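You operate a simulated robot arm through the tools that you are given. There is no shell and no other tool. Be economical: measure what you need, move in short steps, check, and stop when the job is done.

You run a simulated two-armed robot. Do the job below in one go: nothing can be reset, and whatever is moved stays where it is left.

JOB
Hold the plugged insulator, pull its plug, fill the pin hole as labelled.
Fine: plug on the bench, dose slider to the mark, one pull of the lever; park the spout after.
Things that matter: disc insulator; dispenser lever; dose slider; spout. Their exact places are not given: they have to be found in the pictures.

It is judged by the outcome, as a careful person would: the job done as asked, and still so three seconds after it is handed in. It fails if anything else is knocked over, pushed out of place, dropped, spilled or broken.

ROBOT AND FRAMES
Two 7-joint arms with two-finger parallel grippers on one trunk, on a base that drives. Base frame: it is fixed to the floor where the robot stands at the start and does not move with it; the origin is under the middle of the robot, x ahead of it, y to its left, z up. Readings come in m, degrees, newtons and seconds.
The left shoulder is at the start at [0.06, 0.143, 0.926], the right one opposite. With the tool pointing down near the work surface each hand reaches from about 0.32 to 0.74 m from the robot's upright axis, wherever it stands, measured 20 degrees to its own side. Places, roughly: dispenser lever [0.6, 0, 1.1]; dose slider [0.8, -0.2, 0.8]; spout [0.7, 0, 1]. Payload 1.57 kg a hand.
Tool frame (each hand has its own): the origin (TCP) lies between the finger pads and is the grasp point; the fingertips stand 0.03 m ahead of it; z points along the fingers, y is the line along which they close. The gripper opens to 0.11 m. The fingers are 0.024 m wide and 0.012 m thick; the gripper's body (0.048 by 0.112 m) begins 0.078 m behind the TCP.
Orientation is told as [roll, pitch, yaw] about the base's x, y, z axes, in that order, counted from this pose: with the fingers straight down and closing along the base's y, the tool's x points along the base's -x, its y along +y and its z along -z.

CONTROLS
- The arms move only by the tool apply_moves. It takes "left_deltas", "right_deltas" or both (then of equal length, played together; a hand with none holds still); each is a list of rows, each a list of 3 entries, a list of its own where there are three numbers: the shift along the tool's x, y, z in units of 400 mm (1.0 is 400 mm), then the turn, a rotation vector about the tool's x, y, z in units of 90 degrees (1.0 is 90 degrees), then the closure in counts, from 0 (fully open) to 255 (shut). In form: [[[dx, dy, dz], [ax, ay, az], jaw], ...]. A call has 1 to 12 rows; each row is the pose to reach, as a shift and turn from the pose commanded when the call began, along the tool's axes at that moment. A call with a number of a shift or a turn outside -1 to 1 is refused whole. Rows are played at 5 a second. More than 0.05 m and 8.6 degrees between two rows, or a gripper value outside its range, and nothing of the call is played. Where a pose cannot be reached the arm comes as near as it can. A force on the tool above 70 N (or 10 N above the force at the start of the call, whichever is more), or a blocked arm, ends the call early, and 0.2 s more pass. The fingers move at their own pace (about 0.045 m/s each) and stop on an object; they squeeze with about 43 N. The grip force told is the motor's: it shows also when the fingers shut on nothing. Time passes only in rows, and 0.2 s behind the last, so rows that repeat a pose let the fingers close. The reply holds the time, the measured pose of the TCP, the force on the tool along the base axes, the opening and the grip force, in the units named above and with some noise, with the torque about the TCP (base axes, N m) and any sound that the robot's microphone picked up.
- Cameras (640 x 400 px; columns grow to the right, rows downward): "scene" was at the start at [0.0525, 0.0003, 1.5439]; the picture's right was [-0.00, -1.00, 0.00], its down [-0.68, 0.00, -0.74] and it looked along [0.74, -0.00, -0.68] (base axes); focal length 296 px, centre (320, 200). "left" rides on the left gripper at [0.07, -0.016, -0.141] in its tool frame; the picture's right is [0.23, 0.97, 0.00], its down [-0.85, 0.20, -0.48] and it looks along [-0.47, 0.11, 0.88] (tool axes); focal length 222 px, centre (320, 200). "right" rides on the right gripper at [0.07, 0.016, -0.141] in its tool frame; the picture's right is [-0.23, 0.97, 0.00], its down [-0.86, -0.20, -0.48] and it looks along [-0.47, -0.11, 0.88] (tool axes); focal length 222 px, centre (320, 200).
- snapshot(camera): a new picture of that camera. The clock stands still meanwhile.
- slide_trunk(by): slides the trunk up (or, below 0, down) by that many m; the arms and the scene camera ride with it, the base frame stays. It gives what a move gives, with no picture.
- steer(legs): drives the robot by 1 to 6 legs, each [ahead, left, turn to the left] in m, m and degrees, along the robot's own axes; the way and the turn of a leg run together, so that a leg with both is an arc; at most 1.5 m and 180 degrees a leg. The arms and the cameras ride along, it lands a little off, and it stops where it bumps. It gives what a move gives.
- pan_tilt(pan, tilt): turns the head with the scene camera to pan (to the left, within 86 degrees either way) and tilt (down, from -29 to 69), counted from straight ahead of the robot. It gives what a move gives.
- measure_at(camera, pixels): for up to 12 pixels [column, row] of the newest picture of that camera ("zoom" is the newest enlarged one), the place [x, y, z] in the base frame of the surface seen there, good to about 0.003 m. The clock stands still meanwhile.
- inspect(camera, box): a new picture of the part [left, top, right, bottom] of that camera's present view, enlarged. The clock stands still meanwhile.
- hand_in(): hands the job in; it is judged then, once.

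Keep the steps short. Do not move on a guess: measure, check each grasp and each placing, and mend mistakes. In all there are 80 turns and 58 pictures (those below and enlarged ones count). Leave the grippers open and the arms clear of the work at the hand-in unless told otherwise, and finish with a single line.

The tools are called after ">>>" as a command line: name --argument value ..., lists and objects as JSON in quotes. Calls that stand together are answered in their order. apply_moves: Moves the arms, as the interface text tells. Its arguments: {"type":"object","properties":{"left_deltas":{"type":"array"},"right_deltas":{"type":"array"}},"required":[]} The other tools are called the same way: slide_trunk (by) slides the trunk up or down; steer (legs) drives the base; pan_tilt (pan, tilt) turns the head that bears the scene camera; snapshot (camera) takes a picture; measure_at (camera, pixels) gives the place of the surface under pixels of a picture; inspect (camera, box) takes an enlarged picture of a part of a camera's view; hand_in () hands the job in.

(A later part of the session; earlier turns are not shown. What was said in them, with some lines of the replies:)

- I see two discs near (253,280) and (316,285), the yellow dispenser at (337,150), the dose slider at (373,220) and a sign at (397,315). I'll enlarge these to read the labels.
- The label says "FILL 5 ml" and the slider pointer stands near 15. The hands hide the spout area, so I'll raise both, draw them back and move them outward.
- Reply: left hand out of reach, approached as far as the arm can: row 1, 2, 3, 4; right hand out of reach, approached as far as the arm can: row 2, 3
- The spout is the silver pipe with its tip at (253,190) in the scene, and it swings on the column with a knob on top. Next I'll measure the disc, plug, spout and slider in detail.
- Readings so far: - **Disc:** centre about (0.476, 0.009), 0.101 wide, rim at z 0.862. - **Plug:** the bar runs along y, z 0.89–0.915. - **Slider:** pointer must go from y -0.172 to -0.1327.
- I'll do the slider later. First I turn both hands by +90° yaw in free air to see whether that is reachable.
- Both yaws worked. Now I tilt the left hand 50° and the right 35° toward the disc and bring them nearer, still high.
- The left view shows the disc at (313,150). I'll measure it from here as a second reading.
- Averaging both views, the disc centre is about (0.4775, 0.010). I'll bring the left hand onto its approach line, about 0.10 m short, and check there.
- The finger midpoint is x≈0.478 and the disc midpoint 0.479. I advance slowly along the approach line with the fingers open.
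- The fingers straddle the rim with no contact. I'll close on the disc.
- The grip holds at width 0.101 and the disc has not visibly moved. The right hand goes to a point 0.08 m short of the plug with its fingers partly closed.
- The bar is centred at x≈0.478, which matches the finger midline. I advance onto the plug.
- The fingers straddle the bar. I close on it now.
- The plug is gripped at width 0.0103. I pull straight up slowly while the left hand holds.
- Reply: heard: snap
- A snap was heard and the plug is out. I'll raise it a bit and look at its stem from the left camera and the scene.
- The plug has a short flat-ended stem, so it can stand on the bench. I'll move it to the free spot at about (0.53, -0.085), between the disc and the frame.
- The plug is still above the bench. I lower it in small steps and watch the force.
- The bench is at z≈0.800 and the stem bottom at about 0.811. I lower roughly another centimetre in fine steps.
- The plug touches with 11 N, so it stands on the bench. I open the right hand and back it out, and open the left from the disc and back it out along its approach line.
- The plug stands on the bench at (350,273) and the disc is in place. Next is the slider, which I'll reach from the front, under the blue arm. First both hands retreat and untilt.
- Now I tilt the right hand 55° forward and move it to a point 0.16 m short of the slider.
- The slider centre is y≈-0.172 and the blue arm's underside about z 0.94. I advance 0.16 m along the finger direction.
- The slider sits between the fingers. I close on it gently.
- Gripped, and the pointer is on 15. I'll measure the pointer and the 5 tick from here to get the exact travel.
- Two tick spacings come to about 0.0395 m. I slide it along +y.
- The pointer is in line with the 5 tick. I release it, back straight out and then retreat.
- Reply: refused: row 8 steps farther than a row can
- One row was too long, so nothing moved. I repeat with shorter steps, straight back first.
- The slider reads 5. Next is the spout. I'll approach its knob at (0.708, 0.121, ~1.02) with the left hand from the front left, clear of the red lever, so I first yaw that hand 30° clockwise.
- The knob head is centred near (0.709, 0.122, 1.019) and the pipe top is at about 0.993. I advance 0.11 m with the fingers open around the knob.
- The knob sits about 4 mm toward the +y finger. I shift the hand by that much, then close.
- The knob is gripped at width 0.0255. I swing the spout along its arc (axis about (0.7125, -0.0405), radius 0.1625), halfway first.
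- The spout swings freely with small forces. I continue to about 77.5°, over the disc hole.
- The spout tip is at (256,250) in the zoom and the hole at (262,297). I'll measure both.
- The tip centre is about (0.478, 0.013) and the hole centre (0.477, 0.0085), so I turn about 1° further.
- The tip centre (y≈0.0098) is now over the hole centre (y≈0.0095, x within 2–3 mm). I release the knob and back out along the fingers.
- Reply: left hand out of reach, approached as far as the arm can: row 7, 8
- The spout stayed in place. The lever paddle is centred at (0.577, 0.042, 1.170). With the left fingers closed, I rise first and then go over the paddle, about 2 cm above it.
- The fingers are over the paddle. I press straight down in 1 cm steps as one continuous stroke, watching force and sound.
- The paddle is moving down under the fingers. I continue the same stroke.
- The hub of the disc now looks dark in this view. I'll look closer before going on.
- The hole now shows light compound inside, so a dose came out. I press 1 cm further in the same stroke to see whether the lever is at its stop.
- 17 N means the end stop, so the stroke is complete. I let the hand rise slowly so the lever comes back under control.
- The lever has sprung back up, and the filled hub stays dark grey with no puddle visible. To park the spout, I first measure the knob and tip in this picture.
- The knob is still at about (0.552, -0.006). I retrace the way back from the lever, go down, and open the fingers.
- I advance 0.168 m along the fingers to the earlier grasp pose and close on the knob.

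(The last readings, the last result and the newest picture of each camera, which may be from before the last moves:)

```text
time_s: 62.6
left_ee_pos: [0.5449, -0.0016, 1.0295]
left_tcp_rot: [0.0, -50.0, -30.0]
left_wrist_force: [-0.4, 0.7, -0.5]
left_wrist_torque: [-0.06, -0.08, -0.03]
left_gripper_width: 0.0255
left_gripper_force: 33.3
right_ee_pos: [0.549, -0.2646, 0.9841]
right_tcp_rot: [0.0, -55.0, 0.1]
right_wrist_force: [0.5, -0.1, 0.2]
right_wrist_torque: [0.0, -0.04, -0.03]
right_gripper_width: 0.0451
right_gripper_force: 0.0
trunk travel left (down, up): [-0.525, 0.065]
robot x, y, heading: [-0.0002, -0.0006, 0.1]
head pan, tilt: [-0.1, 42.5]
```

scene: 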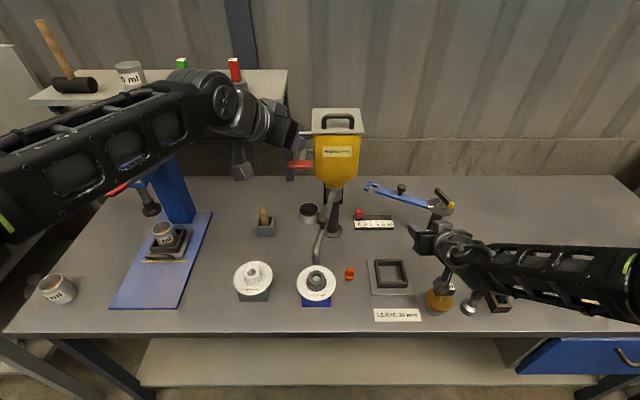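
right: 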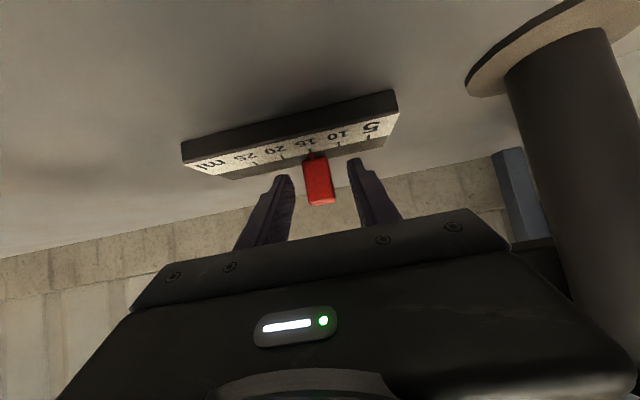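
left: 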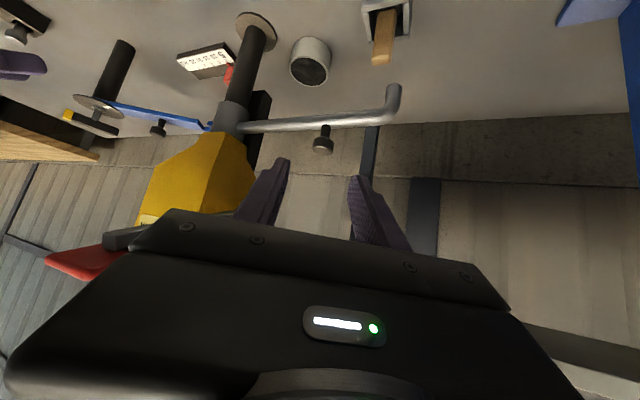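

The knob is gripped again. I swing the spout back along the same arc to where it stood at the start.

>>> apply_moves --left_deltas '[[[0.0048, 0.0247, -0.0056], [0, 0, 0], 225], [[0.0097, 0.0593, -0.0116], [0, 0, 0], 225], [[0.0133, 0.1086, -0.0159], [0, 0, 0], 225], [[0.013, 0.1582, -0.0155], [0, 0, 0], 225], [[0.0089, 0.2074, -0.0106], [0, 0, 0], 225], [[0.0008, 0.2554, -0.001], [0, 0, 0], 225], [[-0.0108, 0.3016, 0.0129], [0, 0, 0], 225], [[-0.0261, 0.3451, 0.031], [0, 0, 0], 225], [[-0.0446, 0.3855, 0.053], [0, 0, 0], 225], [[-0.0661, 0.4221, 0.0787], [0, 0, 0], 225], [[-0.0904, 0.4544, 0.1075], [0, 0, 0], 225], [[-0.117, 0.4817, 0.1392], [0, 0, 0], 225]]'

>>> snapshot --camera "left"

```text
time_s: 65.2
left_ee_pos: [0.7044, 0.1288, 1.0305]
left_tcp_rot: [0.0, -50.0, -30.0]
left_wrist_force: [0.3, -0.7, -1.3]
left_wrist_torque: [-0.14, -0.43, 0.17]
left_gripper_width: 0.0257
left_gripper_force: 24.7
right_ee_pos: [0.5503, -0.2648, 0.9841]
right_tcp_rot: [0.0, -55.0, 0.0]
right_wrist_force: [-0.4, -0.1, 1.4]
right_wrist_torque: [0.05, 0.0, 0.03]
right_gripper_width: 0.0454
right_gripper_force: 0.0
trunk travel left (down, up): [-0.525, 0.065]
robot x, y, heading: [-0.0012, 0.0019, 0.1]
head pan, tilt: [-0.1, 42.5]
```

```text
3 pictures are left
```

left: 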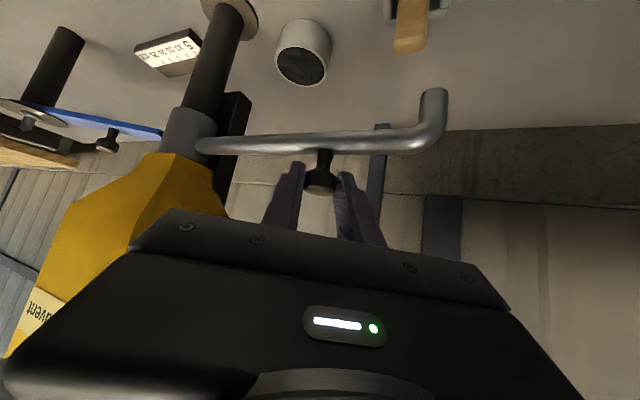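

>>> measure_at --camera "left" --pixels '[[433, 95], [437, 120], [370, 143], [240, 146]]'

```text
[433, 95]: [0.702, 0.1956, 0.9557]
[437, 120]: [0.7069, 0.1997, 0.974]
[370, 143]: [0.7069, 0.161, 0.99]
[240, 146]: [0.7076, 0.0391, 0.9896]
```

The spout is back at its start position to within about 2 mm. I release the knob and retreat, while the right hand opens and also moves back.

>>> apply_moves --left_deltas '[[[0, 0, 0], [0, 0, 0], 205], [[0, 0, 0], [0, 0, 0], 170], [[0, 0, 0], [0, 0, 0], 139], [[0, 0, 0], [0, 0, 0], 139], [[0, 0, -0.05], [0, 0, 0], 139], [[0, 0, -0.12], [0, 0, 0], 139], [[0, 0, -0.2], [0, 0, 0], 139], [[0, 0, -0.28], [0, 0, 0], 100], [[0.03, 0.03, -0.36], [0, 0, 0], 50], [[0.06, 0.06, -0.43], [0, 0, 0], 0], [[0.1, 0.09, -0.49], [0, 0, 0], 0], [[0.13, 0.12, -0.54], [0, 0, 0], 0]]' --right_deltas '[[[0, 0, 0], [0, 0, 0], 150], [[0, 0, 0], [0, 0, 0], 150], [[0, 0, 0], [0, 0, 0], 150], [[0, 0, 0], [0, 0, 0], 150], [[0, 0, -0.06], [0, 0, 0], 120], [[0, 0, -0.12], [0, 0, 0], 80], [[0, 0, -0.18], [0, 0, 0], 40], [[0, 0, -0.24], [0, 0, 0], 0], [[0, 0, -0.28], [0, 0, 0], 0], [[0, 0, -0.28], [0, 0, 0], 0], [[0, 0, -0.28], [0, 0, 0], 0], [[0, 0, -0.28], [0, 0, 0], 0]]'

>>> snapshot --camera "scene"

```text
time_s: 67.8
left_ee_pos: [0.5581, 0.2678, 1.1284]
left_tcp_rot: [0.1, -50.0, -30.5]
left_wrist_force: [2.1, -3.5, 2.8]
left_wrist_torque: [0.44, 0.28, -0.04]
left_gripper_width: 0.11
left_gripper_force: 0.0
right_ee_pos: [0.4714, -0.2707, 1.0578]
right_tcp_rot: [0.2, -54.9, -0.3]
right_wrist_force: [-0.1, 0.5, -0.6]
right_wrist_torque: [-0.01, 0.01, 0.02]
right_gripper_width: 0.1099
right_gripper_force: 0.0
right hand out of reach, approached as far as the arm can: row 5, 6, 8, 9, 10, 11, 12
trunk travel left (down, up): [-0.525, 0.065]
robot x, y, heading: [0.001, -0.001, 0.1]
head pan, tilt: [-0.1, 42.5]
```

```text
2 pictures are left
```

scene: 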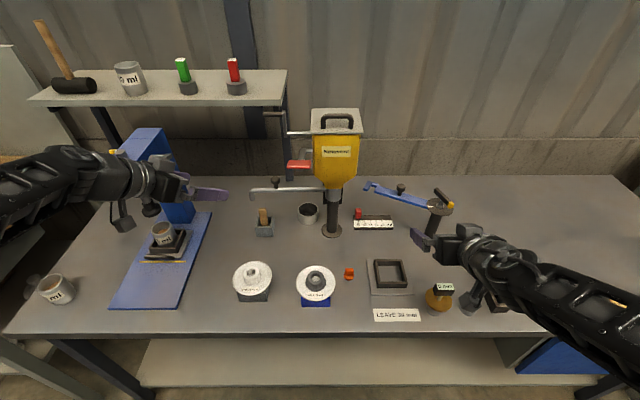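

The spout is parked, but the left hand reads a small side force (about 5 N) near the blue press. I back it away the way it came, then draw it toward the robot.

>>> apply_moves --left_deltas '[[[-0.024, -0.065, 0.029], [0, 0, 0], 0], [[-0.048, -0.13, 0.0575], [0, 0, 0], 0], [[0.007, -0.18, -0.009], [0, 0, 0], 0], [[0.063, -0.23, -0.075], [0, 0, 0], 0], [[0.119, -0.28, -0.142], [0, 0, 0], 0], [[0.119, -0.28, -0.142], [0, 0, 0], 0]]'

>>> snapshot --camera "scene"

```text
time_s: 69.2
left_ee_pos: [0.4353, 0.2105, 1.1277]
left_tcp_rot: [0.0, -50.0, -29.9]
left_wrist_force: [-0.1, 0.0, 0.6]
left_wrist_torque: [0.01, 0.0, 0.0]
left_gripper_width: 0.11
left_gripper_force: 0.0
right_ee_pos: [0.4716, -0.2701, 1.057]
right_tcp_rot: [0.1, -54.9, 0.0]
right_wrist_force: [0.9, 0.3, 0.1]
right_wrist_torque: [0.01, 0.03, 0.01]
right_gripper_width: 0.11
right_gripper_force: 0.2
trunk travel left (down, up): [-0.525, 0.065]
robot x, y, heading: [0.0018, -0.0043, 0.1]
head pan, tilt: [-0.1, 42.5]
```

```text
1 pictures are left
```

scene: 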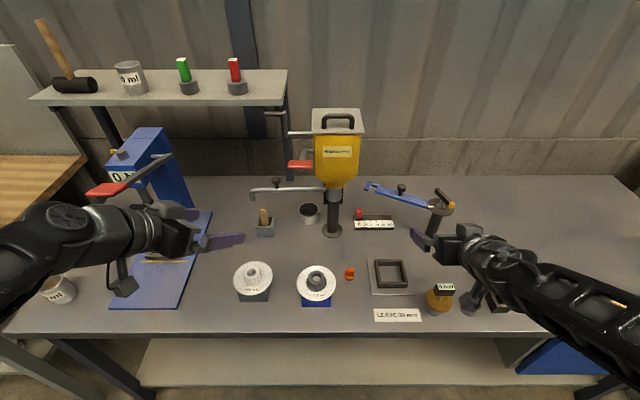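

Forces are back to zero. The blue press and its red handle at (105,188) look as they did before, the spout is parked, the slider reads 5 and the plug stands on the bench. Both hands are open and clear, so I hand in.

>>> hand_in

```text
The job is handed in.
```

I held the disc insulator, pulled its plug and stood it on the bench, set the dose to 5 ml, filled the hole with one full lever pull and parked the spout; the left hand lightly touched the blue press while retreating, and nothing looks moved.
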